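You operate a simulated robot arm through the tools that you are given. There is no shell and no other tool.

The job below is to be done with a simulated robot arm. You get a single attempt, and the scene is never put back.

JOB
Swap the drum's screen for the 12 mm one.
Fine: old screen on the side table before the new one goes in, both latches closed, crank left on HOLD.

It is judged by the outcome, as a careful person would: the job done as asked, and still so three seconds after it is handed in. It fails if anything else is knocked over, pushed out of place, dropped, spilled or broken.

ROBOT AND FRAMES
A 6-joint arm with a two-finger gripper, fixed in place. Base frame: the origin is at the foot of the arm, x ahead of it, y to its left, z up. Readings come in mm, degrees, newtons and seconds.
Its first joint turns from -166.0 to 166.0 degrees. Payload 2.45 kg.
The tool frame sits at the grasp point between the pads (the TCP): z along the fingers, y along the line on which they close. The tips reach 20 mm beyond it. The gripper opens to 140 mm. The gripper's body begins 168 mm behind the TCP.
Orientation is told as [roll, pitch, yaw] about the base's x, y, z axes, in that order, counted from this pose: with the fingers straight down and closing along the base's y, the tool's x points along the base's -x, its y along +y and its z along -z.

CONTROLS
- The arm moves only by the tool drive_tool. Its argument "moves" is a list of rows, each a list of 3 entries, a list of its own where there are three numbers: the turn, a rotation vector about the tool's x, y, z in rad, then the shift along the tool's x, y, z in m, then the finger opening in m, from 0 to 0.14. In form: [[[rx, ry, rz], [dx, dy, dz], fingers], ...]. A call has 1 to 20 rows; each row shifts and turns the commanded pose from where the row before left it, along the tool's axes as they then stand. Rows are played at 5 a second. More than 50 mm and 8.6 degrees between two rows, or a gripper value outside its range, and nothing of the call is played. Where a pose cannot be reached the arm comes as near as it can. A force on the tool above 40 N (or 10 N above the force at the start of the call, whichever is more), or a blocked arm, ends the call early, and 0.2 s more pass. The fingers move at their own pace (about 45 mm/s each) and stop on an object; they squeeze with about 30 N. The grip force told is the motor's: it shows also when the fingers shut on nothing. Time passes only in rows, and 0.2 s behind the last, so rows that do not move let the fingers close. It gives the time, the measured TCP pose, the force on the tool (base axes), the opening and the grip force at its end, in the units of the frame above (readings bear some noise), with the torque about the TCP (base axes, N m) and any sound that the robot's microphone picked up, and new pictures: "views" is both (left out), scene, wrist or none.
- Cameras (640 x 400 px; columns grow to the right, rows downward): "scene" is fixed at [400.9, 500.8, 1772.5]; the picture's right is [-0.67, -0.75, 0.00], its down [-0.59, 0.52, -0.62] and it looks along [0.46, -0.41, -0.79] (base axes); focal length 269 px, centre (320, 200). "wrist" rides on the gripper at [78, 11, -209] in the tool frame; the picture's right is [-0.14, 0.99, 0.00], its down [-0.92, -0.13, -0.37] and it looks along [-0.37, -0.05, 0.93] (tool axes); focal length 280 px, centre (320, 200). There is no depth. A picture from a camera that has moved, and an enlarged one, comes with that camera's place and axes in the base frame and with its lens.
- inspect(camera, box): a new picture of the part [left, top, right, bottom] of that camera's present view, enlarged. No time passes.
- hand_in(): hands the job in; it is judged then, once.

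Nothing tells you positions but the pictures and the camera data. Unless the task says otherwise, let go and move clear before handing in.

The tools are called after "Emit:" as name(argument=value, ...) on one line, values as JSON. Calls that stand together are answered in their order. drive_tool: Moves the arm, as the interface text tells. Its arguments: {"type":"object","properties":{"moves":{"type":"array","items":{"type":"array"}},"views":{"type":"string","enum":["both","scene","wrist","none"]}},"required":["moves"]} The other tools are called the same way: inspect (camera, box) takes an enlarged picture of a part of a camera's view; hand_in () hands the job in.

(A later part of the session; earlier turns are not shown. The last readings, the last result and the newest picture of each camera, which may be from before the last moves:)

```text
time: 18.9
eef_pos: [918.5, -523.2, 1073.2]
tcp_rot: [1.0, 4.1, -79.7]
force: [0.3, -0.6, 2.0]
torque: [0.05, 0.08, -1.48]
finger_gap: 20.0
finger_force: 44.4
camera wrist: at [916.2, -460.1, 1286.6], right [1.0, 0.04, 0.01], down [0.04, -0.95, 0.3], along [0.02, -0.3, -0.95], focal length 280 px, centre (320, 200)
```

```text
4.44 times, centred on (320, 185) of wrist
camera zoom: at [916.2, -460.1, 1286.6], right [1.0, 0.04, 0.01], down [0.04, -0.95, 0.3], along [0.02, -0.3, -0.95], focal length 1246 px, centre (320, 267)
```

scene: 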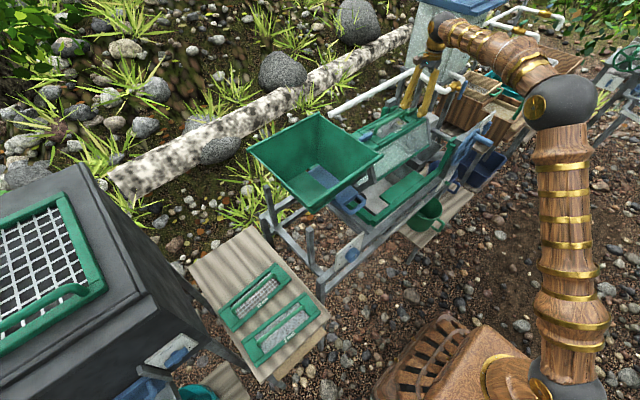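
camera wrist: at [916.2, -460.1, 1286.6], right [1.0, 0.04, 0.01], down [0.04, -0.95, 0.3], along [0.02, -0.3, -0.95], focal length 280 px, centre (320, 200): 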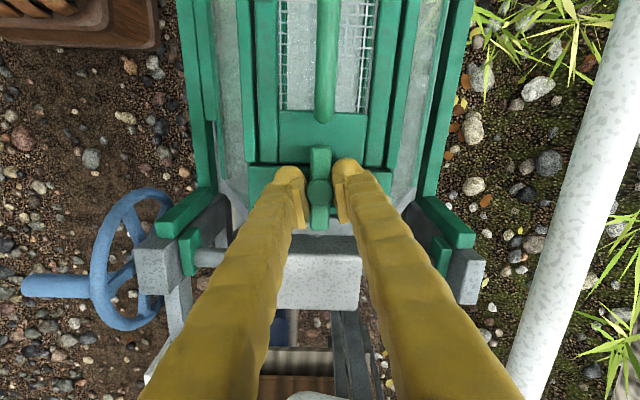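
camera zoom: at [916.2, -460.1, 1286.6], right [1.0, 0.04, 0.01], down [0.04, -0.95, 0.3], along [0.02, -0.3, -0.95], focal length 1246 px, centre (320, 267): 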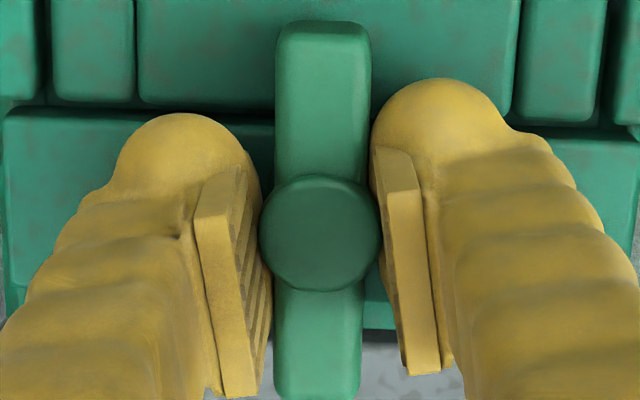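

That direction only pried the fingers open (the bar did not turn), so I'll go back and try the other way.

Emit:
drive_tool(moves=[[[0, 0, 0.09], [0, 0, 0], 0.005], [[0, 0, 0.09], [0, 0, 0], 0.005], [[0, 0, 0.09], [0, 0, 0], 0.005], [[0, 0, 0.09], [0, 0, 0], 0.005], [[0, 0, 0], [0, 0, 0], 0.005]], views="wrist")

Emit:
inspect(camera="wrist", box=[260, 140, 380, 230])

```text
time: 20.1
eef_pos: [918.8, -524.4, 1073.4]
tcp_rot: [-0.6, 4.2, -100.4]
force: [-0.9, 1.5, -3.5]
torque: [0.0, 0.0, 0.03]
finger_gap: 16.0
finger_force: 41.9
camera wrist: at [944.4, -464.1, 1286.3], right [0.95, -0.31, -0.02], down [-0.29, -0.91, 0.3], along [-0.11, -0.28, -0.95], focal length 280 px, centre (320, 200)
```

wrist: 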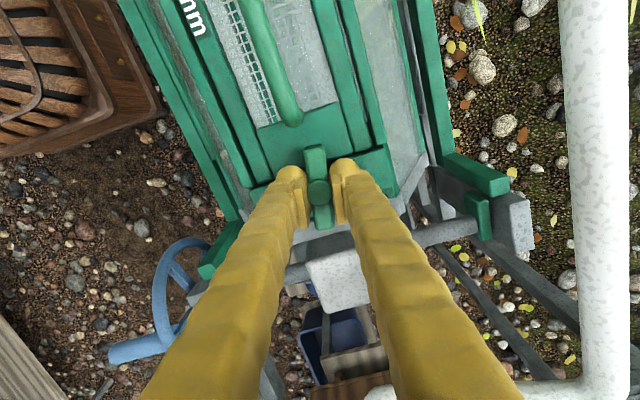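

```text
4.44 times, centred on (320, 185) of wrist
camera zoom: at [944.4, -464.1, 1286.3], right [0.95, -0.31, -0.02], down [-0.29, -0.91, 0.3], along [-0.11, -0.28, -0.95], focal length 1246 px, centre (320, 267)
```

zoom: 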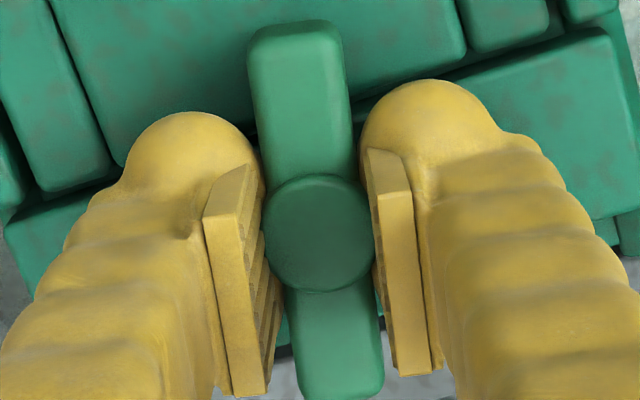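

The bar turns this way (clockwise seen from above). I'll continue towards 90°.

Emit:
drive_tool(moves=[[[0, 0, 0.139], [0, 0, 0], 0.005], [[0, 0, 0.139], [0, 0, 0], 0.005], [[0, 0, 0.139], [0, 0, 0], 0.005], [[0, 0, 0.139], [0, 0, 0], 0.005], [[0, 0, 0.139], [0, 0, 0], 0.005], [[0, 0, 0], [0, 0, 0], 0.005]], views="wrist")

Emit:
inspect(camera="wrist", box=[260, 140, 380, 230])

```text
time: 21.5
eef_pos: [919.2, -524.6, 1073.7]
tcp_rot: [-3.1, 2.9, -140.4]
force: [-7.7, 15.8, -5.8]
torque: [-0.45, 0.91, 0.06]
finger_gap: 16.1
finger_force: 41.4
camera wrist: at [986.8, -497.0, 1284.1], right [0.53, -0.85, -0.06], down [-0.79, -0.52, 0.33], along [-0.31, -0.13, -0.94], focal length 280 px, centre (320, 200)
```

wrist: 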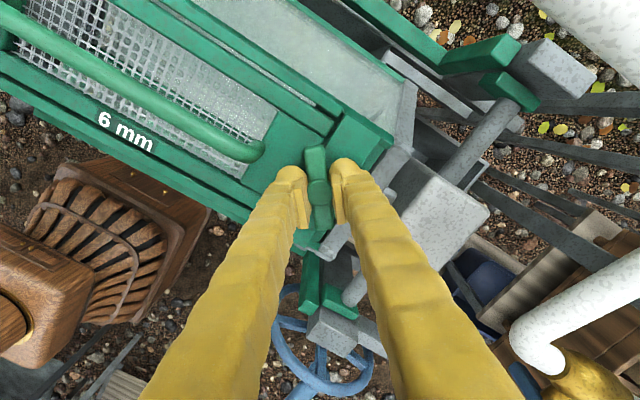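

```text
4.44 times, centred on (320, 185) of wrist
camera zoom: at [986.8, -497.0, 1284.1], right [0.53, -0.85, -0.06], down [-0.79, -0.52, 0.33], along [-0.31, -0.13, -0.94], focal length 1246 px, centre (320, 267)
```

zoom: 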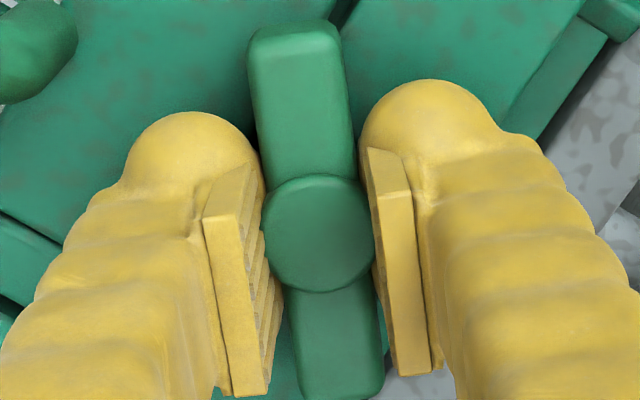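

Emit:
drive_tool(moves=[[[0, 0, 0], [0.0004, -0.0017, 0], 0.005], [[0, 0, 0.138], [0, 0, 0], 0.005], [[0, 0, 0.138], [0, 0, 0], 0.005], [[0, 0, 0.138], [0, 0, 0], 0.005], [[0, 0, 0], [0, 0, 0], 0.005]], views="wrist")

```text
time: 22.7
eef_pos: [918.3, -521.9, 1073.4]
tcp_rot: [-4.0, 1.3, -164.0]
force: [4.7, -8.5, -3.2]
torque: [0.05, -0.47, -0.06]
finger_gap: 16.0
finger_force: 42.3
camera wrist: at [997.2, -526.7, 1282.0], right [0.14, -0.99, -0.07], down [-0.92, -0.16, 0.35], along [-0.36, 0.02, -0.93], focal length 280 px, centre (320, 200)
```

wrist: 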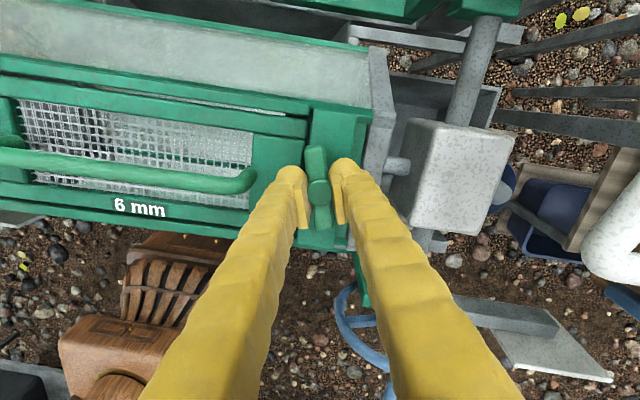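

Emit:
drive_tool(moves=[[[0, 0, 0.1], [0.0002, 0.0009, 0], 0.005], [[0, 0, 0.1], [0, 0, 0], 0.005], [[0, 0, 0.08], [0, 0, 0], 0.005], [[0, 0, 0], [0, 0, 0], 0.005]], views="wrist")

Emit:
inspect(camera="wrist", box=[240, 80, 400, 260])

```text
time: 23.7
eef_pos: [918.9, -522.8, 1072.6]
tcp_rot: [-4.2, 0.1, -180.0]
force: [-5.3, 7.9, 1.8]
torque: [0.09, 0.52, 0.01]
finger_gap: 15.8
finger_force: 41.8
camera wrist: at [997.6, -548.4, 1280.3], right [-0.14, -0.99, -0.07], down [-0.92, 0.1, 0.37], along [-0.36, 0.12, -0.92], focal length 280 px, centre (320, 200)
```

wrist: 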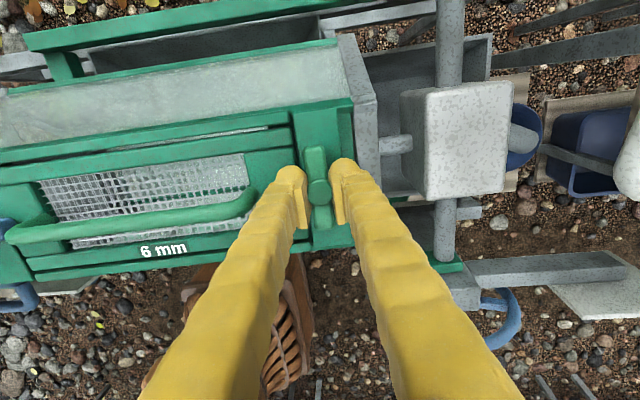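

```text
2.22 times, centred on (320, 170) of wrist
camera zoom: at [997.6, -548.4, 1280.3], right [-0.14, -0.99, -0.07], down [-0.92, 0.1, 0.37], along [-0.36, 0.12, -0.92], focal length 623 px, centre (320, 267)
```

zoom: 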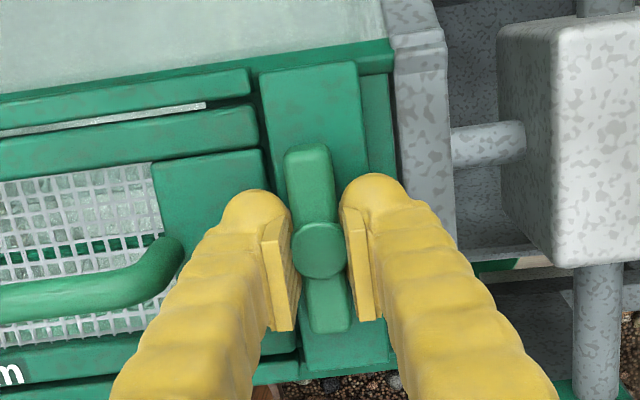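

The green latch is now across, clear of the screen. I'll release, rise and move towards the blue latch, turning back to yaw -90.

Emit:
drive_tool(moves=[[[0, 0, 0], [0, 0, 0], 0.05], [[0, 0, 0], [0, 0, 0], 0.05], [[0, 0, 0], [0, 0, 0], 0.05], [[0, 0, 0], [0, 0, -0.02], 0.05], [[0, 0, 0], [0, 0, -0.045], 0.05], [[0, 0, 0], [0, 0, -0.045], 0.05], [[0, 0, 0], [0, 0, -0.03], 0.06]], views="both")

```text
time: 25.3
eef_pos: [918.2, -532.4, 1210.4]
tcp_rot: [-4.4, 0.2, -179.9]
force: [0.0, 0.5, -0.1]
torque: [-0.02, 0.02, -0.02]
finger_gap: 60.2
finger_force: 0.1
camera wrist: at [997.9, -558.5, 1417.6], right [-0.14, -0.99, -0.07], down [-0.92, 0.1, 0.37], along [-0.36, 0.12, -0.92], focal length 280 px, centre (320, 200)
```

scene: 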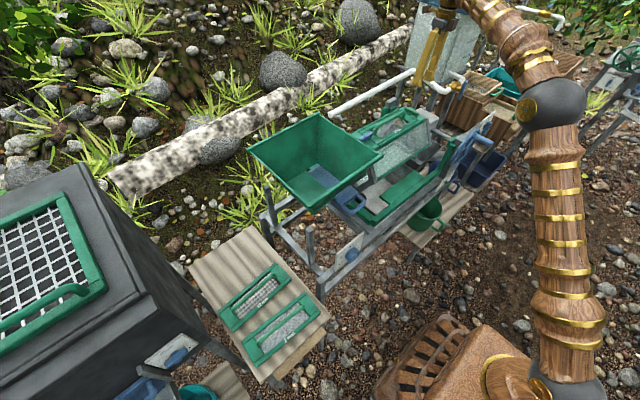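
wrist: 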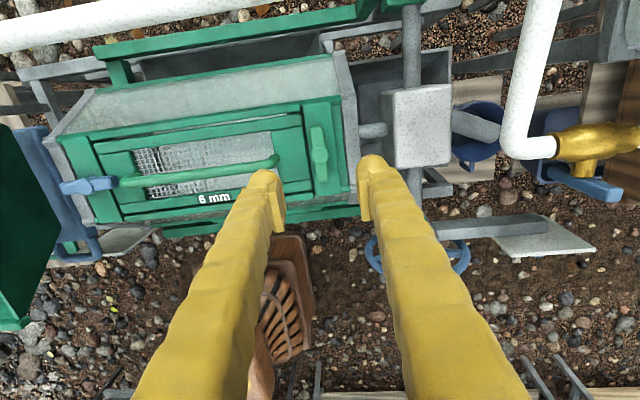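

Emit:
drive_tool(moves=[[[0, 0, -0.1428], [0, 0, 0], 0.06], [[0, 0, -0.1428], [0, 0, 0], 0.06], [[0, 0, -0.1428], [0, 0, 0], 0.06], [[0, 0, -0.1428], [0, 0, 0], 0.06], [[0, 0, -0.1428], [0, 0, 0], 0.06], [[0, 0, -0.1428], [0, 0, 0], 0.06], [[0, 0, -0.1428], [0, 0, 0], 0.06], [[0, 0, -0.1428], [0, 0, 0], 0.06], [[0, 0, -0.1428], [0, 0, 0], 0.06], [[0, 0, -0.1428], [0, 0, 0], 0.06], [[0, 0, -0.1428], [0, 0, 0], 0.06], [[0, 0, 0], [0.045, 0, 0.003], 0.06], [[0, 0, 0], [0.045, 0, 0.003], 0.06], [[0, 0, 0], [0.045, 0, 0.003], 0.06], [[0, 0, 0], [0.045, 0, 0.003], 0.06], [[0, 0, 0], [0.045, 0, 0.003], 0.06], [[0, 0, 0], [0.045, 0, 0.003], 0.06], [[0, 0, 0], [0.043, 0, 0.003], 0.06], [[0, 0, 0], [0, 0, 0], 0.06]], views="wrist")

Emit:
inspect(camera="wrist", box=[220, 80, 440, 260])

```text
time: 29.3
eef_pos: [918.7, -218.3, 1215.4]
tcp_rot: [0.2, 4.2, -90.0]
force: [-0.5, -0.3, -0.1]
torque: [-0.02, 0.03, 0.0]
finger_gap: 59.9
finger_force: 0.1
camera wrist: at [929.5, -155.6, 1428.9], right [0.99, -0.14, -0.01], down [-0.13, -0.95, 0.3], along [-0.05, -0.3, -0.95], focal length 280 px, centre (320, 200)
```

wrist: 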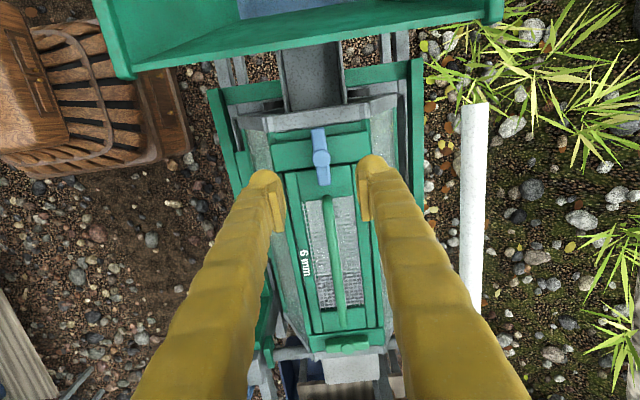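

```text
2.22 times, centred on (330, 170) of wrist
camera zoom: at [929.5, -155.6, 1428.9], right [0.99, -0.14, -0.01], down [-0.13, -0.95, 0.3], along [-0.05, -0.3, -0.95], focal length 623 px, centre (298, 267)
```

zoom: 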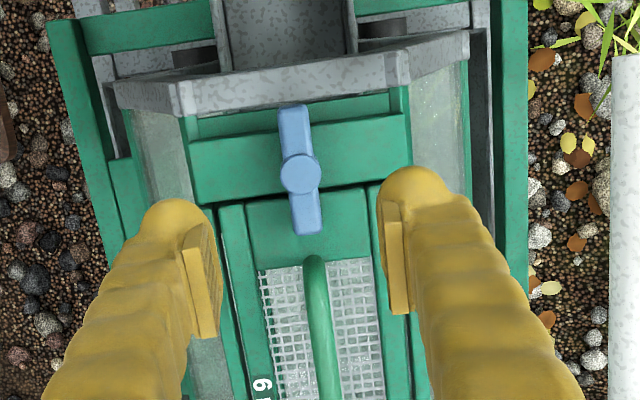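

Emit:
drive_tool(moves=[[[0, 0, 0], [0, 0.001, 0.04], 0.05], [[0, 0, 0], [0, 0, 0.04], 0.05], [[0, 0, 0], [0, 0, 0.022], 0.05], [[0, 0, 0], [0, 0, 0], 0.05], [[0, 0, 0], [0, 0, 0], 0.05]], views="wrist")

Emit:
inspect(camera="wrist", box=[260, 120, 380, 230])

Emit:
inspect(camera="scene", box=[330, 90, 410, 150])

```text
time: 30.5
eef_pos: [919.0, -213.6, 1112.0]
tcp_rot: [0.2, 4.2, -89.8]
force: [-0.2, 0.6, -1.2]
torque: [0.03, -0.04, -0.01]
finger_gap: 49.9
finger_force: 0.0
camera wrist: at [931.1, -149.9, 1326.0], right [0.99, -0.14, -0.01], down [-0.13, -0.95, 0.3], along [-0.05, -0.3, -0.95], focal length 280 px, centre (320, 200)
```

wrist: 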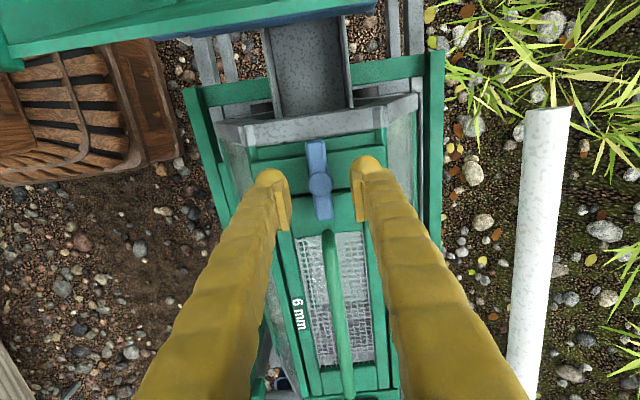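

```text
3.64 times, centred on (320, 175) of wrist
camera zoom: at [931.1, -149.9, 1326.0], right [0.99, -0.14, -0.01], down [-0.13, -0.95, 0.3], along [-0.05, -0.3, -0.95], focal length 1020 px, centre (320, 291)
```

zoom: 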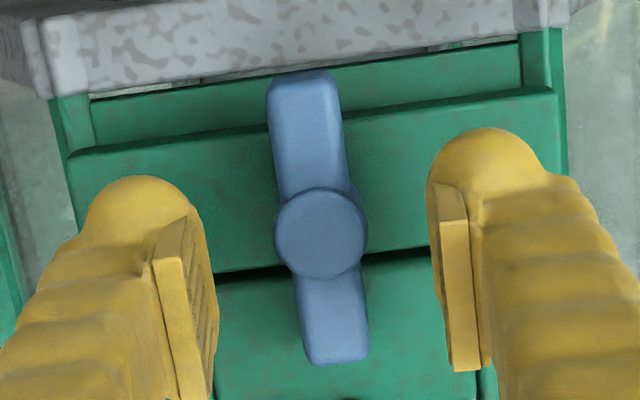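

```text
6.67 times, centred on (370, 120) of scene
camera zoom: at [400.9, 500.8, 1772.5], right [-0.67, -0.75, 0.0], down [-0.59, 0.52, -0.62], along [0.46, -0.41, -0.79], focal length 1791 px, centre (-13, 733)
```

zoom: 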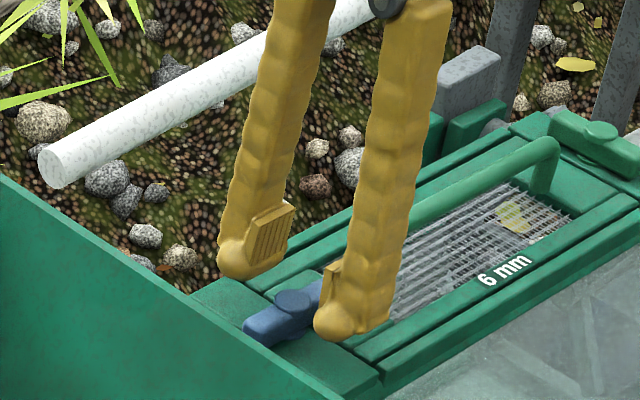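

Emit:
drive_tool(moves=[[[0, 0, 0], [0.0026, 0, 0.006], 0.03], [[0, 0, 0], [0, 0, 0.007], 0.03], [[0, 0, 0], [0, 0, 0], 0.03], [[0, 0, 0], [0, 0, 0], 0.03]], views="wrist")

Emit:
inspect(camera="wrist", box=[260, 140, 380, 230])

```text
time: 31.5
eef_pos: [919.0, -209.9, 1099.6]
tcp_rot: [0.3, 4.2, -89.9]
force: [-0.8, 0.5, -0.5]
torque: [-0.01, 0.04, -0.01]
finger_gap: 30.2
finger_force: 0.1
camera wrist: at [930.5, -146.2, 1313.7], right [0.99, -0.14, -0.01], down [-0.13, -0.95, 0.3], along [-0.05, -0.3, -0.95], focal length 280 px, centre (320, 200)
```

wrist: 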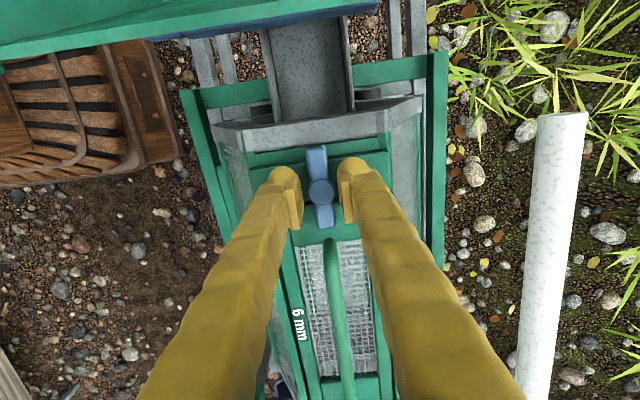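

```text
4.44 times, centred on (320, 185) of wrist
camera zoom: at [930.5, -146.2, 1313.7], right [0.99, -0.14, -0.01], down [-0.13, -0.95, 0.3], along [-0.05, -0.3, -0.95], focal length 1246 px, centre (320, 267)
```

zoom: 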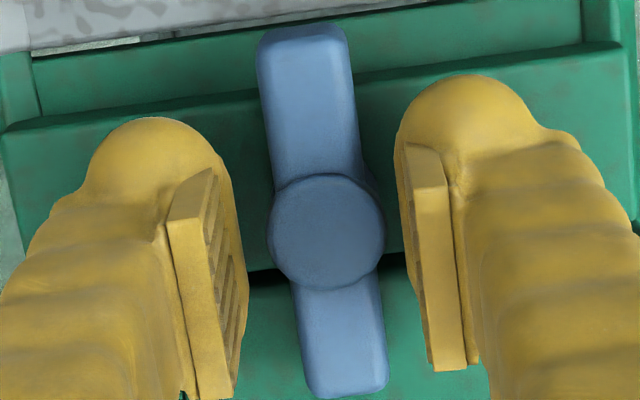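

Emit:
drive_tool(moves=[[[0, 0, 0], [0, 0.001, 0.001], 0.015], [[0, 0, 0], [0, 0, 0], 0.005], [[0, 0, 0], [0, 0, 0], 0.005], [[0, 0, 0.07], [0, 0, 0], 0.005], [[0, 0, 0.07], [0, 0, 0], 0.005], [[0, 0, 0], [0, 0, 0], 0.005]], views="wrist")

Emit:
inspect(camera="wrist", box=[260, 140, 380, 230])

```text
time: 32.9
eef_pos: [920.2, -209.0, 1100.0]
tcp_rot: [-0.3, 4.2, -98.1]
force: [1.2, -8.8, 10.3]
torque: [-0.04, -0.05, 0.02]
finger_gap: 15.7
finger_force: 42.3
camera wrist: at [942.1, -148.4, 1313.2], right [0.96, -0.27, -0.02], down [-0.26, -0.92, 0.3], along [-0.1, -0.29, -0.95], focal length 280 px, centre (320, 200)
```

wrist: 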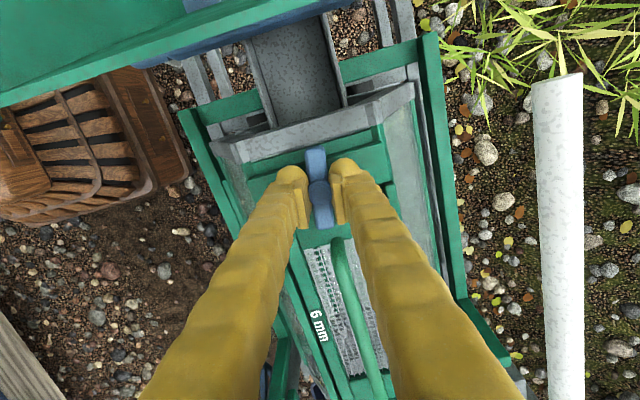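

```text
4.44 times, centred on (320, 185) of wrist
camera zoom: at [942.1, -148.4, 1313.2], right [0.96, -0.27, -0.02], down [-0.26, -0.92, 0.3], along [-0.1, -0.29, -0.95], focal length 1246 px, centre (320, 267)
```

zoom: 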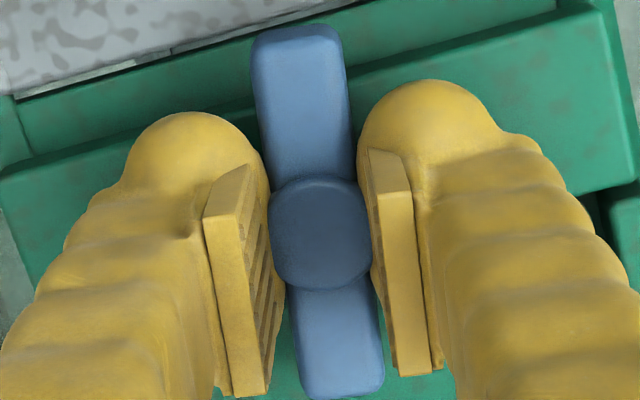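

The blue latch also turns the same way. I'll continue in stages, relieving side force.

Emit:
drive_tool(moves=[[[0, 0, 0], [-0.0008, 0, -0.001], 0.005], [[0, 0, 0.13], [0, 0, 0], 0.005], [[0, 0, 0.13], [0, 0, 0], 0.005], [[0, 0, 0.13], [0, 0, 0], 0.005], [[0, 0, 0.13], [0, 0, 0], 0.005], [[0, 0, 0], [0, 0, 0], 0.005]], views="none")

```text
time: 34.3
eef_pos: [919.2, -209.3, 1100.5]
tcp_rot: [-2.4, 3.4, -128.0]
force: [1.4, -0.8, -5.8]
torque: [0.04, -0.05, -0.01]
finger_gap: 15.9
finger_force: 41.6
```

Emit:
drive_tool(moves=[[[0, 0, 0.13], [0, 0, 0], 0.005], [[0, 0, 0.13], [0, 0, 0], 0.005], [[0, 0, 0.13], [0, 0, 0], 0.005], [[0, 0, 0.13], [0, 0, 0], 0.005], [[0, 0, 0], [0, 0, 0], 0.005]], views="none")

```text
time: 35.5
eef_pos: [920.7, -210.3, 1099.7]
tcp_rot: [-3.8, 1.9, -157.7]
force: [2.2, 17.6, -3.9]
torque: [0.22, -0.23, 0.0]
finger_gap: 15.8
finger_force: 41.6
```

Emit:
drive_tool(moves=[[[0, 0, 0], [0.0006, -0.0013, 0], 0.005], [[0, 0, 0.13], [0, 0, 0], 0.005], [[0, 0, 0.13], [0, 0, 0], 0.005], [[0, 0, 0.128], [0, 0, 0], 0.005], [[0, 0, 0], [0, 0, 0], 0.005]], views="wrist")

Emit:
inspect(camera="wrist", box=[240, 80, 400, 260])

```text
time: 36.7
eef_pos: [919.9, -208.6, 1100.1]
tcp_rot: [-4.1, 0.2, -179.8]
force: [3.4, -13.4, -17.3]
torque: [-0.12, -0.27, 0.0]
finger_gap: 16.0
finger_force: 41.9
camera wrist: at [999.2, -235.2, 1307.1], right [-0.14, -0.99, -0.07], down [-0.92, 0.1, 0.37], along [-0.36, 0.12, -0.92], focal length 280 px, centre (320, 200)
```

wrist: 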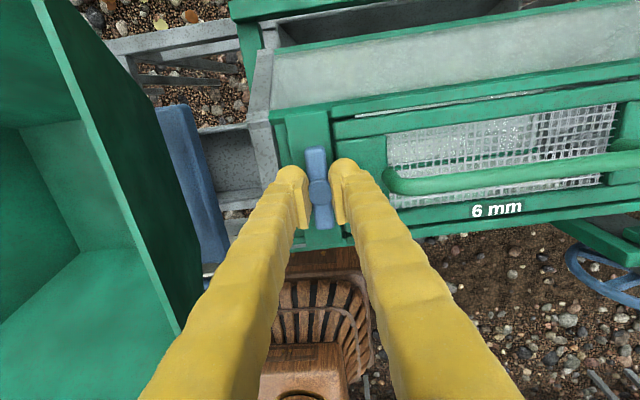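

```text
2.22 times, centred on (320, 170) of wrist
camera zoom: at [999.2, -235.2, 1307.1], right [-0.14, -0.99, -0.07], down [-0.92, 0.1, 0.37], along [-0.36, 0.12, -0.92], focal length 623 px, centre (320, 267)
```

zoom: 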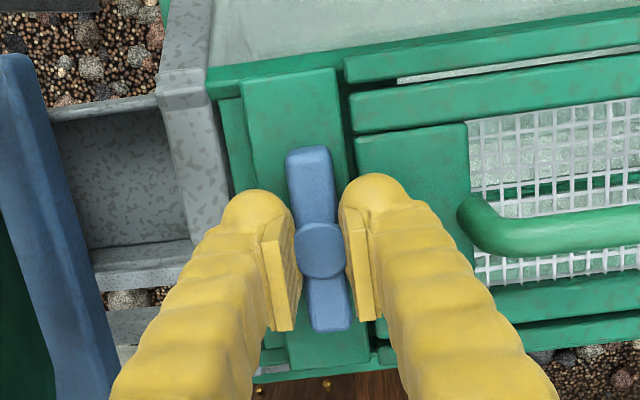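

Both latches are now open. I'll release, rise, and then survey the side table and test reach for the old screen's resting place before lifting anything.

Emit:
drive_tool(moves=[[[0, 0, 0], [0, 0, 0], 0.036], [[0, 0, 0], [0, 0, 0], 0.036], [[0, 0, 0], [0, 0, 0], 0.036], [[0, 0, 0], [0, 0, -0.02], 0.036], [[0, 0, 0], [0, 0, -0.045], 0.036], [[0, 0, 0], [0, 0, -0.045], 0.036], [[0, 0, 0], [0, 0, -0.045], 0.06], [[0, 0, -0.1428], [0, 0, 0], 0.06], [[0, 0, -0.1428], [0, 0, 0], 0.06], [[0, 0, -0.1428], [0, 0, 0], 0.06], [[0, 0, -0.1428], [0, 0, 0], 0.06], [[0, 0, -0.1428], [0, 0, 0], 0.06], [[0, 0, -0.1428], [0, 0, 0], 0.06], [[0, 0, -0.1428], [0, 0, 0], 0.06], [[0, 0, -0.1428], [0, 0, 0], 0.06], [[0, 0, -0.1428], [0, 0, 0], 0.06], [[0, 0, -0.1428], [0, 0, 0], 0.06], [[0, 0, -0.1428], [0, 0, 0], 0.06], [[0, -0.075, 0], [0, 0, 0], 0.06]], views="wrist")

Emit:
inspect(camera="wrist", box=[220, 60, 440, 360])

```text
time: 40.7
eef_pos: [918.5, -219.7, 1256.3]
tcp_rot: [0.4, -0.1, -89.7]
force: [0.8, 0.3, -0.4]
torque: [0.02, 0.01, 0.0]
finger_gap: 60.1
finger_force: 0.0
camera wrist: at [930.3, -140.3, 1463.3], right [0.99, -0.13, 0.0], down [-0.13, -0.92, 0.37], along [-0.04, -0.37, -0.93], focal length 280 px, centre (320, 200)
```

wrist: 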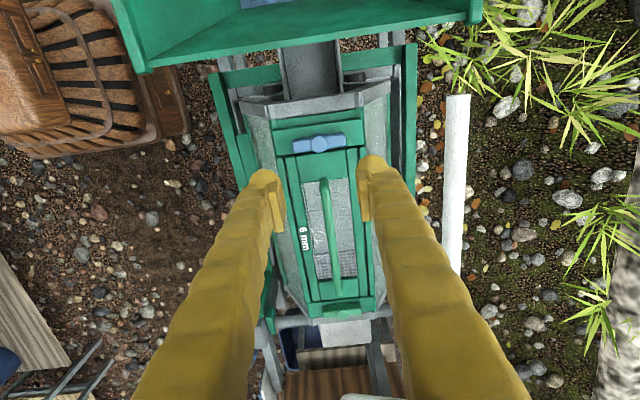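

```text
1.33 times, centred on (330, 210) of wrist
camera zoom: at [930.3, -140.3, 1463.3], right [0.99, -0.13, 0.0], down [-0.13, -0.92, 0.37], along [-0.04, -0.37, -0.93], focal length 374 px, centre (307, 187)
```

zoom: 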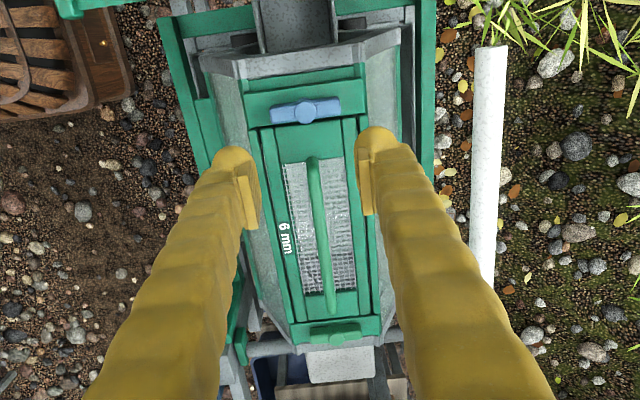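

Emit:
drive_tool(moves=[[[0, 0, 0], [0.047, -0.005, 0], 0.06], [[0, 0, 0], [0.047, -0.005, 0], 0.06], [[0, 0, 0], [0.047, -0.005, 0], 0.06], [[0, 0, 0], [0.047, -0.005, 0], 0.06], [[0, 0, 0], [0.047, -0.005, 0], 0.06], [[0, 0, 0], [0.047, -0.005, 0], 0.06], [[0, 0, 0], [0.047, -0.005, 0], 0.06], [[0, 0, 0], [0.047, -0.005, 0], 0.06], [[0, 0, 0], [0.047, -0.005, 0], 0.06], [[0, 0, 0], [0.047, -0.005, 0], 0.06], [[0, 0, 0], [0.047, -0.005, 0], 0.06], [[0, 0, 0], [0, 0, 0], 0.06]])

```text
time: 43.3
eef_pos: [863.7, 296.2, 1255.2]
tcp_rot: [0.3, -0.1, -89.7]
force: [0.0, 0.0, 0.4]
torque: [-0.02, 0.01, -0.01]
finger_gap: 60.2
finger_force: 0.1
camera wrist: at [874.6, 375.7, 1462.4], right [0.99, -0.13, 0.0], down [-0.13, -0.92, 0.37], along [-0.05, -0.37, -0.93], focal length 280 px, centre (320, 200)
```

scene: 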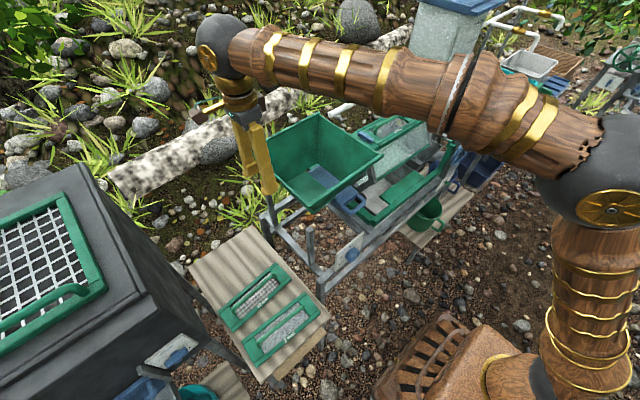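
wrist: 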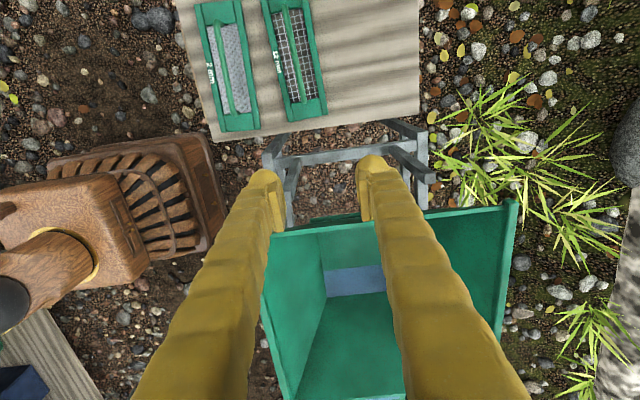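

Emit:
drive_tool(moves=[[[0, 0, 0], [0.04, 0, 0.02], 0.06], [[0, 0, 0], [0.04, 0, 0.02], 0.06], [[0, 0, 0], [0.04, 0, 0.02], 0.06], [[0, 0, 0], [0.04, 0, 0.02], 0.06], [[0, 0, 0], [0, 0, 0], 0.06]])

Emit:
inspect(camera="wrist", box=[160, 20, 480, 220])

```text
time: 44.5
eef_pos: [863.7, 457.4, 1174.8]
tcp_rot: [0.4, -0.1, -89.8]
force: [0.0, 0.2, -0.6]
torque: [-0.02, 0.0, -0.01]
finger_gap: 60.1
finger_force: 0.0
camera wrist: at [875.2, 535.9, 1382.5], right [0.99, -0.13, 0.0], down [-0.13, -0.92, 0.37], along [-0.05, -0.37, -0.93], focal length 280 px, centre (320, 200)
```

scene: 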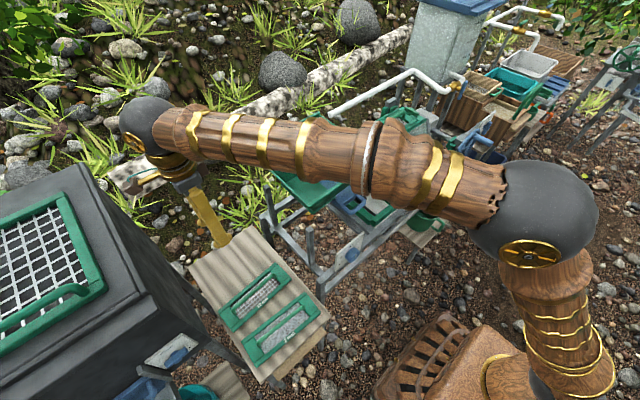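
wrist: 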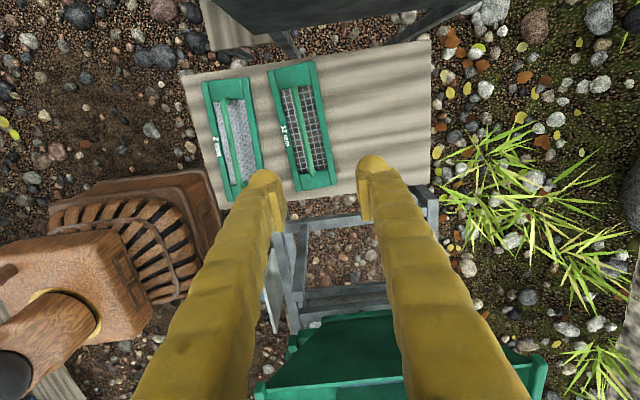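

```text
2.00 times, centred on (320, 120) of wrist
camera zoom: at [875.2, 535.9, 1382.5], right [0.99, -0.13, 0.0], down [-0.13, -0.92, 0.37], along [-0.05, -0.37, -0.93], focal length 561 px, centre (320, 360)
```

zoom: 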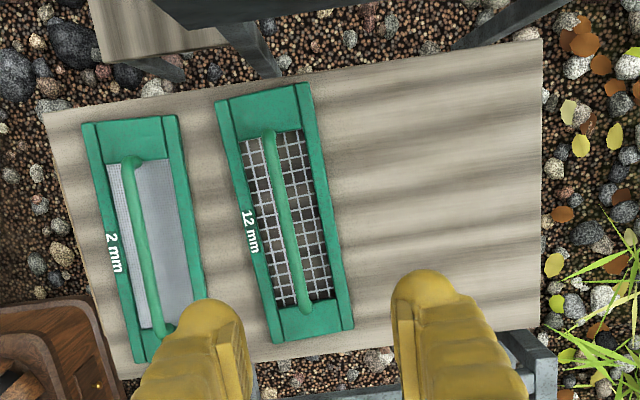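

The table has free space beyond the 12 mm screen (x from about 890 to 1110, y 285–593), and the 12 mm screen's handle is centred near (828,450), turned about 2.6°. I'll test whether the arm can reach low over the free area.

Emit:
drive_tool(moves=[[[0, 0, 0], [0, 0.045, 0], 0.06], [[0, 0, 0], [0, 0.046, 0], 0.06], [[0, 0, 0], [0, 0, 0.045], 0.06], [[0, 0, 0], [0, 0, 0.045], 0.06], [[0, 0, 0], [0, 0, 0.045], 0.06], [[0, 0, 0], [0, 0, 0.045], 0.06], [[0, 0, 0], [0, 0, 0], 0.06]])

```text
time: 46.1
eef_pos: [955.5, 456.6, 993.9]
tcp_rot: [0.3, -0.2, -89.8]
force: [0.1, 0.7, -0.4]
torque: [0.03, 0.0, -0.01]
finger_gap: 60.2
finger_force: 0.1
camera wrist: at [966.7, 536.1, 1202.5], right [0.99, -0.13, 0.0], down [-0.13, -0.92, 0.37], along [-0.05, -0.37, -0.93], focal length 280 px, centre (320, 200)
```

scene: 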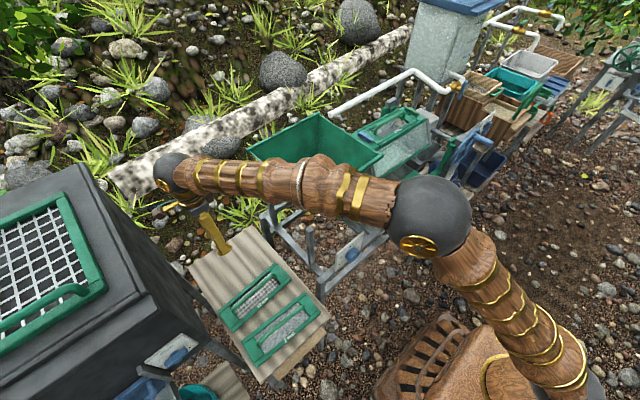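
wrist: 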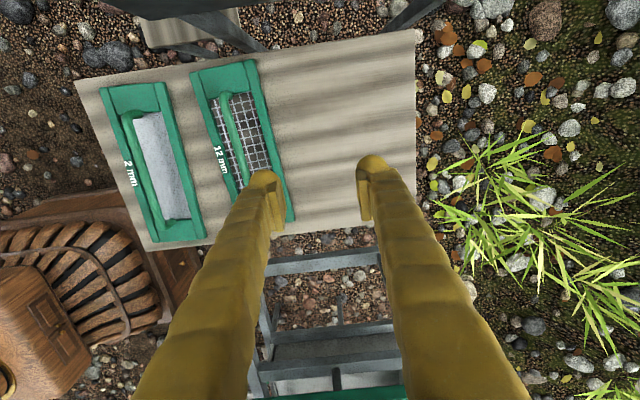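

Emit:
drive_tool(moves=[[[0, 0, 0], [0, 0, 0.045], 0.06], [[0, 0, 0], [0, 0, 0.045], 0.06], [[0, 0, 0], [0, 0, 0.045], 0.06], [[0, 0, 0], [0, 0, 0.03], 0.06], [[0, 0, 0], [0, 0, 0], 0.06]])

Emit:
inspect(camera="scene", box=[140, 100, 420, 300])

```text
time: 47.3
eef_pos: [955.2, 455.2, 829.7]
tcp_rot: [0.3, -0.1, -89.7]
force: [0.1, 0.2, -0.9]
torque: [0.01, -0.02, 0.02]
finger_gap: 60.4
finger_force: 0.1
camera wrist: at [966.3, 535.3, 1037.8], right [0.99, -0.13, 0.0], down [-0.13, -0.92, 0.37], along [-0.05, -0.37, -0.93], focal length 280 px, centre (320, 200)
```

scene: 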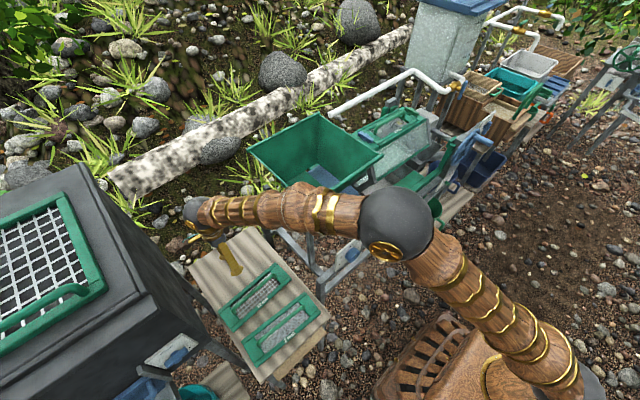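
wrist: 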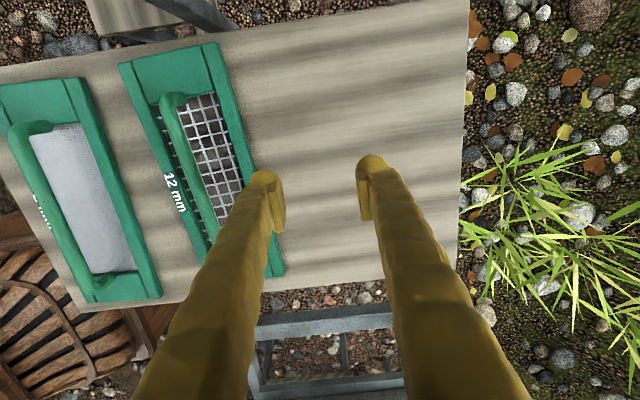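

```text
2.00 times, centred on (280, 200) of scene
camera zoom: at [400.9, 500.8, 1772.5], right [-0.67, -0.75, 0.0], down [-0.59, 0.52, -0.62], along [0.46, -0.41, -0.79], focal length 537 px, centre (400, 200)
```

zoom: 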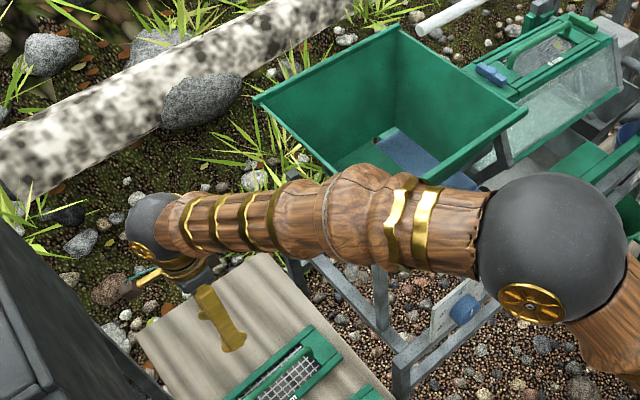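

Emit:
drive_tool(moves=[[[0, 0, 0], [0, 0, 0.02], 0.06], [[0, 0, 0], [0, 0, 0.02], 0.06], [[0, 0, 0], [0, 0, 0], 0.06]], views="wrist")

Emit:
inspect(camera="wrist", box=[100, 20, 300, 260])

```text
time: 48.1
eef_pos: [954.1, 455.7, 789.8]
tcp_rot: [0.3, -0.1, -89.8]
force: [0.4, -0.5, -0.1]
torque: [0.0, 0.04, 0.01]
finger_gap: 60.2
finger_force: 0.0
camera wrist: at [966.4, 535.9, 997.7], right [0.99, -0.13, 0.0], down [-0.13, -0.92, 0.37], along [-0.05, -0.37, -0.93], focal length 280 px, centre (320, 200)
```

wrist: 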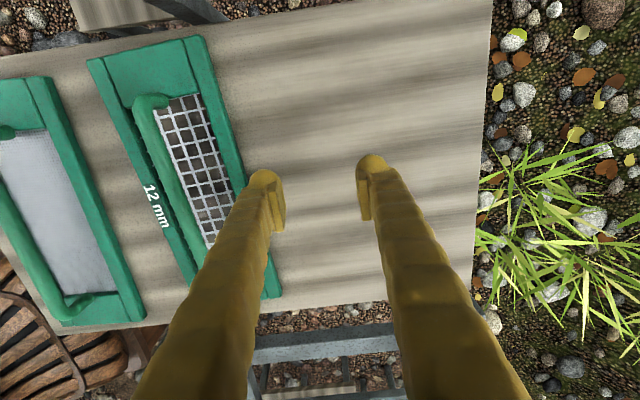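

```text
1.67 times, centred on (200, 140) of wrist
camera zoom: at [966.4, 535.9, 997.7], right [0.99, -0.13, 0.0], down [-0.13, -0.92, 0.37], along [-0.05, -0.37, -0.93], focal length 467 px, centre (520, 300)
```

zoom: 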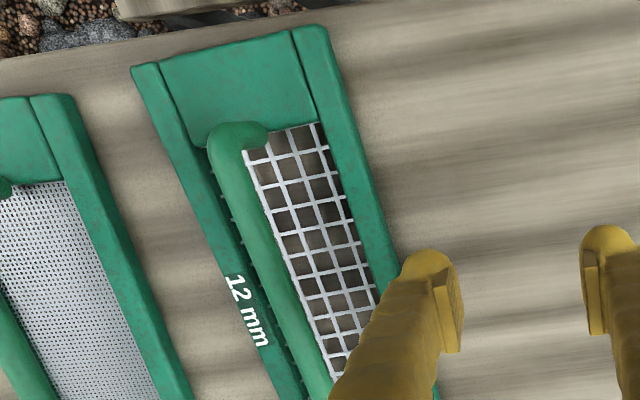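

Reach over the free table area is fine (table top is near z≈700). I'll go back up and over to the drum to take hold of the old screen's handle.

Emit:
drive_tool(moves=[[[0, 0, 0], [0, 0, -0.047], 0.06], [[0, 0, 0], [0, 0, -0.047], 0.06], [[0, 0, 0], [0, 0, -0.047], 0.06], [[0, 0, 0], [0, 0, -0.047], 0.06], [[0, 0, 0], [0, 0, -0.047], 0.06], [[0, 0, 0], [0, 0, -0.047], 0.06], [[0, 0, 0], [0, 0, -0.047], 0.06], [[0, 0, 0], [0, 0, -0.047], 0.06], [[0, 0, 0], [0, 0, -0.047], 0.06], [[0, 0, 0], [0, 0, -0.047], 0.06], [[0, 0, 0], [-0.045, -0.0025, 0], 0.06], [[0, 0, 0], [-0.045, -0.0025, 0], 0.06], [[0, 0, 0], [-0.045, -0.0025, 0], 0.06], [[0, 0, 0], [-0.045, -0.0025, 0], 0.06]], views="none")

Emit:
drive_tool(moves=[[[0, 0, 0], [-0.046, -0.0017, 0], 0.06], [[0, 0, 0], [-0.046, -0.0017, 0], 0.06], [[0, 0, 0], [-0.046, -0.0017, 0], 0.06], [[0, 0, 0], [-0.046, -0.0017, 0], 0.06], [[0, 0, 0], [-0.046, -0.0017, 0], 0.06], [[0, 0, 0], [-0.046, -0.0017, 0], 0.06], [[0, 0, 0], [-0.046, -0.0017, 0], 0.06], [[0, 0, 0], [-0.046, -0.0017, 0], 0.06], [[0, 0, 0], [-0.046, -0.0017, 0], 0.06], [[0, 0, 0], [-0.046, -0.0017, 0], 0.06], [[0, 0, 0], [-0.046, -0.0017, 0], 0.06], [[0, 0, 0], [-0.046, -0.0017, 0], 0.06], [[0, 0, 0], [-0.046, -0.0017, 0], 0.06], [[0, 0, 0], [-0.046, -0.0017, 0], 0.06], [[0, 0.075, 0], [0, 0, 0], 0.06], [[0, 0, 0], [0, 0, 0], 0.06]], views="wrist")

```text
time: 51.1
eef_pos: [945.0, 277.2, 1259.4]
tcp_rot: [0.2, -0.1, -89.8]
force: [0.0, 0.4, -1.0]
torque: [0.0, 0.02, 0.02]
finger_gap: 59.9
finger_force: 0.0
```

```text
time: 54.5
eef_pos: [923.0, -365.8, 1259.7]
tcp_rot: [0.3, 4.3, -89.8]
force: [0.3, 0.1, -0.4]
torque: [-0.03, -0.02, 0.01]
finger_gap: 59.8
finger_force: 0.1
camera wrist: at [934.3, -302.9, 1472.6], right [0.99, -0.13, -0.01], down [-0.13, -0.95, 0.3], along [-0.05, -0.3, -0.95], focal length 280 px, centre (320, 200)
```

wrist: 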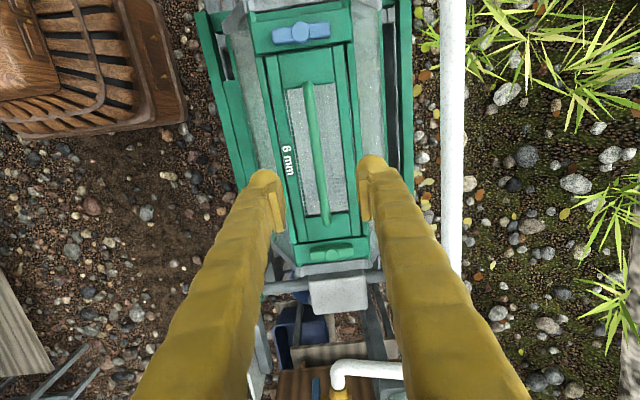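

Emit:
drive_tool(moves=[[[0, 0, 0], [0, -0.004, 0.04], 0.06], [[0, 0, 0], [0, 0, 0.04], 0.06], [[0, 0, 0], [0, 0, 0.04], 0.06], [[0, 0, 0], [0, 0, 0], 0.06]], views="wrist")

Emit:
inspect(camera="wrist", box=[220, 60, 440, 260])

Emit:
inspect(camera="scene", box=[340, 80, 440, 150])

```text
time: 55.5
eef_pos: [918.4, -358.3, 1140.0]
tcp_rot: [0.3, 4.2, -89.8]
force: [-0.3, 0.2, 0.6]
torque: [-0.02, 0.03, -0.03]
finger_gap: 60.3
finger_force: 0.1
camera wrist: at [929.8, -295.1, 1353.8], right [0.99, -0.13, -0.01], down [-0.13, -0.95, 0.3], along [-0.05, -0.3, -0.95], focal length 280 px, centre (320, 200)
```

wrist: 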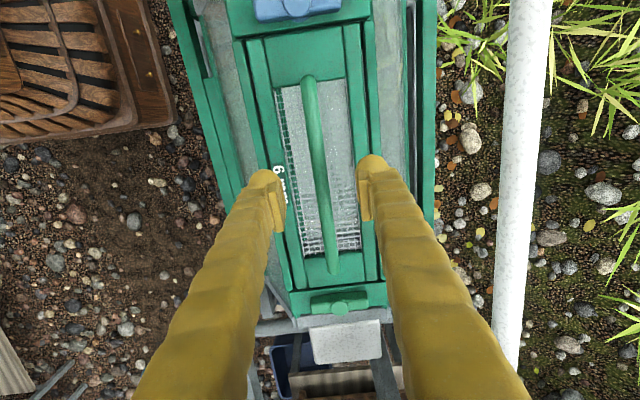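

```text
2.00 times, centred on (330, 160) of wrist
camera zoom: at [929.8, -295.1, 1353.8], right [0.99, -0.13, -0.01], down [-0.13, -0.95, 0.3], along [-0.05, -0.3, -0.95], focal length 561 px, centre (300, 280)
```

zoom: 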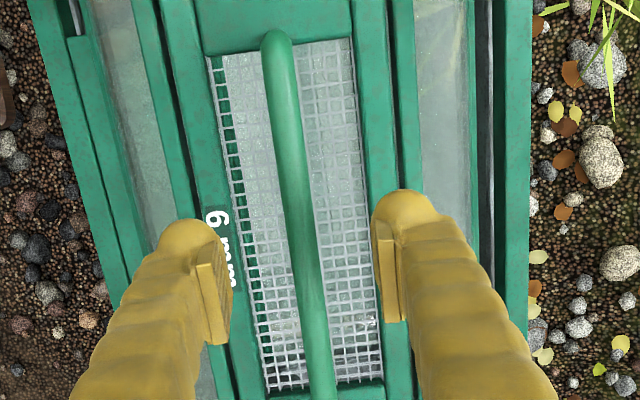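

```text
5.71 times, centred on (390, 115) of scene
camera zoom: at [400.9, 500.8, 1772.5], right [-0.67, -0.75, 0.0], down [-0.59, 0.52, -0.62], along [0.46, -0.41, -0.79], focal length 1535 px, centre (-80, 686)
```

zoom: 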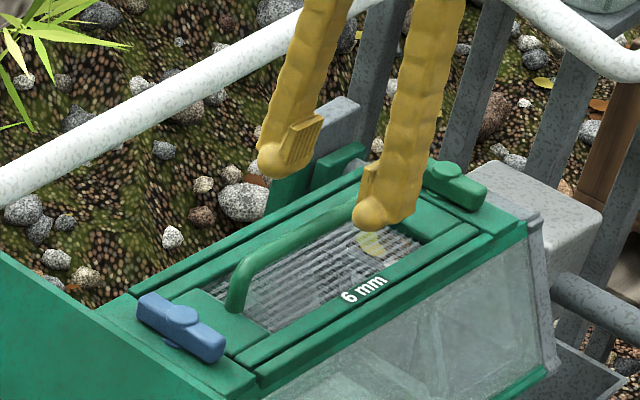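

Emit:
drive_tool(moves=[[[0, 0, 0], [-0.005, 0, 0.018], 0.05], [[0, 0, 0], [-0.005, 0, 0.018], 0.05], [[0, 0, 0], [0, 0, 0], 0.05], [[0, 0, 0], [0, 0, 0], 0.05]], views="wrist")

Emit:
inspect(camera="wrist", box=[220, 100, 440, 260])

Emit:
inspect(camera="scene", box=[360, 90, 440, 150])

```text
time: 56.5
eef_pos: [918.7, -366.8, 1103.0]
tcp_rot: [0.4, 4.2, -89.8]
force: [-0.2, 0.2, 0.1]
torque: [0.0, 0.0, 0.0]
finger_gap: 50.1
finger_force: 0.0
camera wrist: at [929.8, -302.6, 1317.2], right [0.99, -0.13, -0.01], down [-0.13, -0.95, 0.3], along [-0.05, -0.3, -0.95], focal length 280 px, centre (320, 200)
```

wrist: 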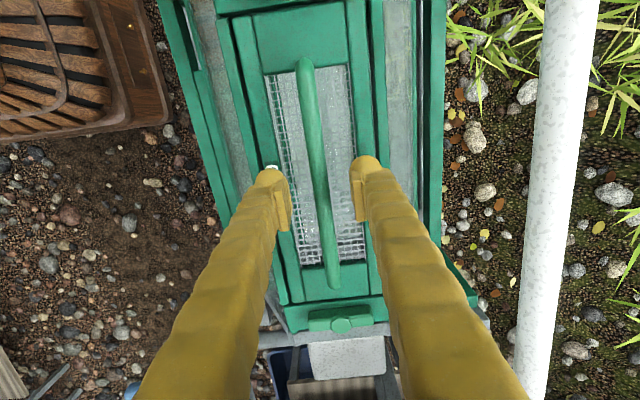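

```text
2.50 times, centred on (330, 180) of wrist
camera zoom: at [929.8, -302.6, 1317.2], right [0.99, -0.13, -0.01], down [-0.13, -0.95, 0.3], along [-0.05, -0.3, -0.95], focal length 701 px, centre (295, 250)
```

zoom: 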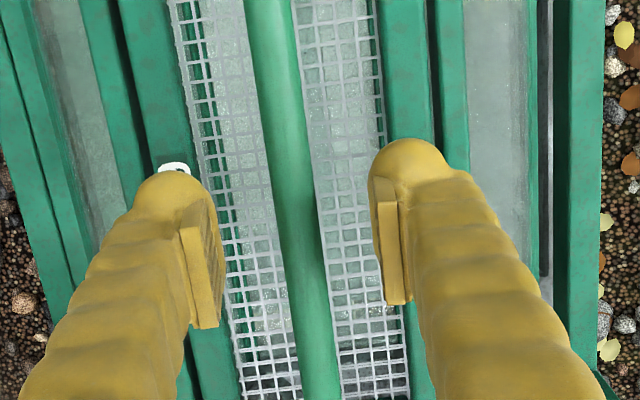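

```text
6.67 times, centred on (400, 120) of scene
camera zoom: at [400.9, 500.8, 1772.5], right [-0.67, -0.75, 0.0], down [-0.59, 0.52, -0.62], along [0.46, -0.41, -0.79], focal length 1791 px, centre (-213, 733)
```

zoom: 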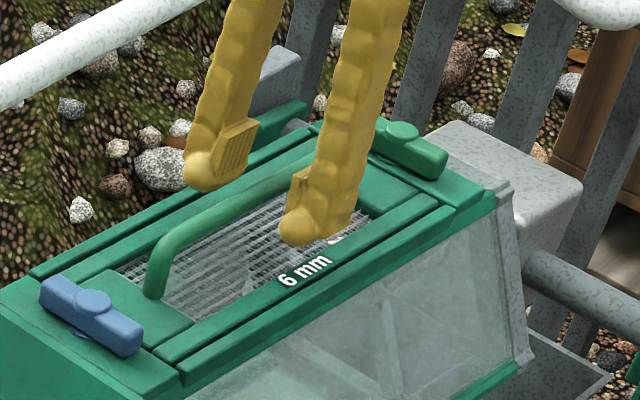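

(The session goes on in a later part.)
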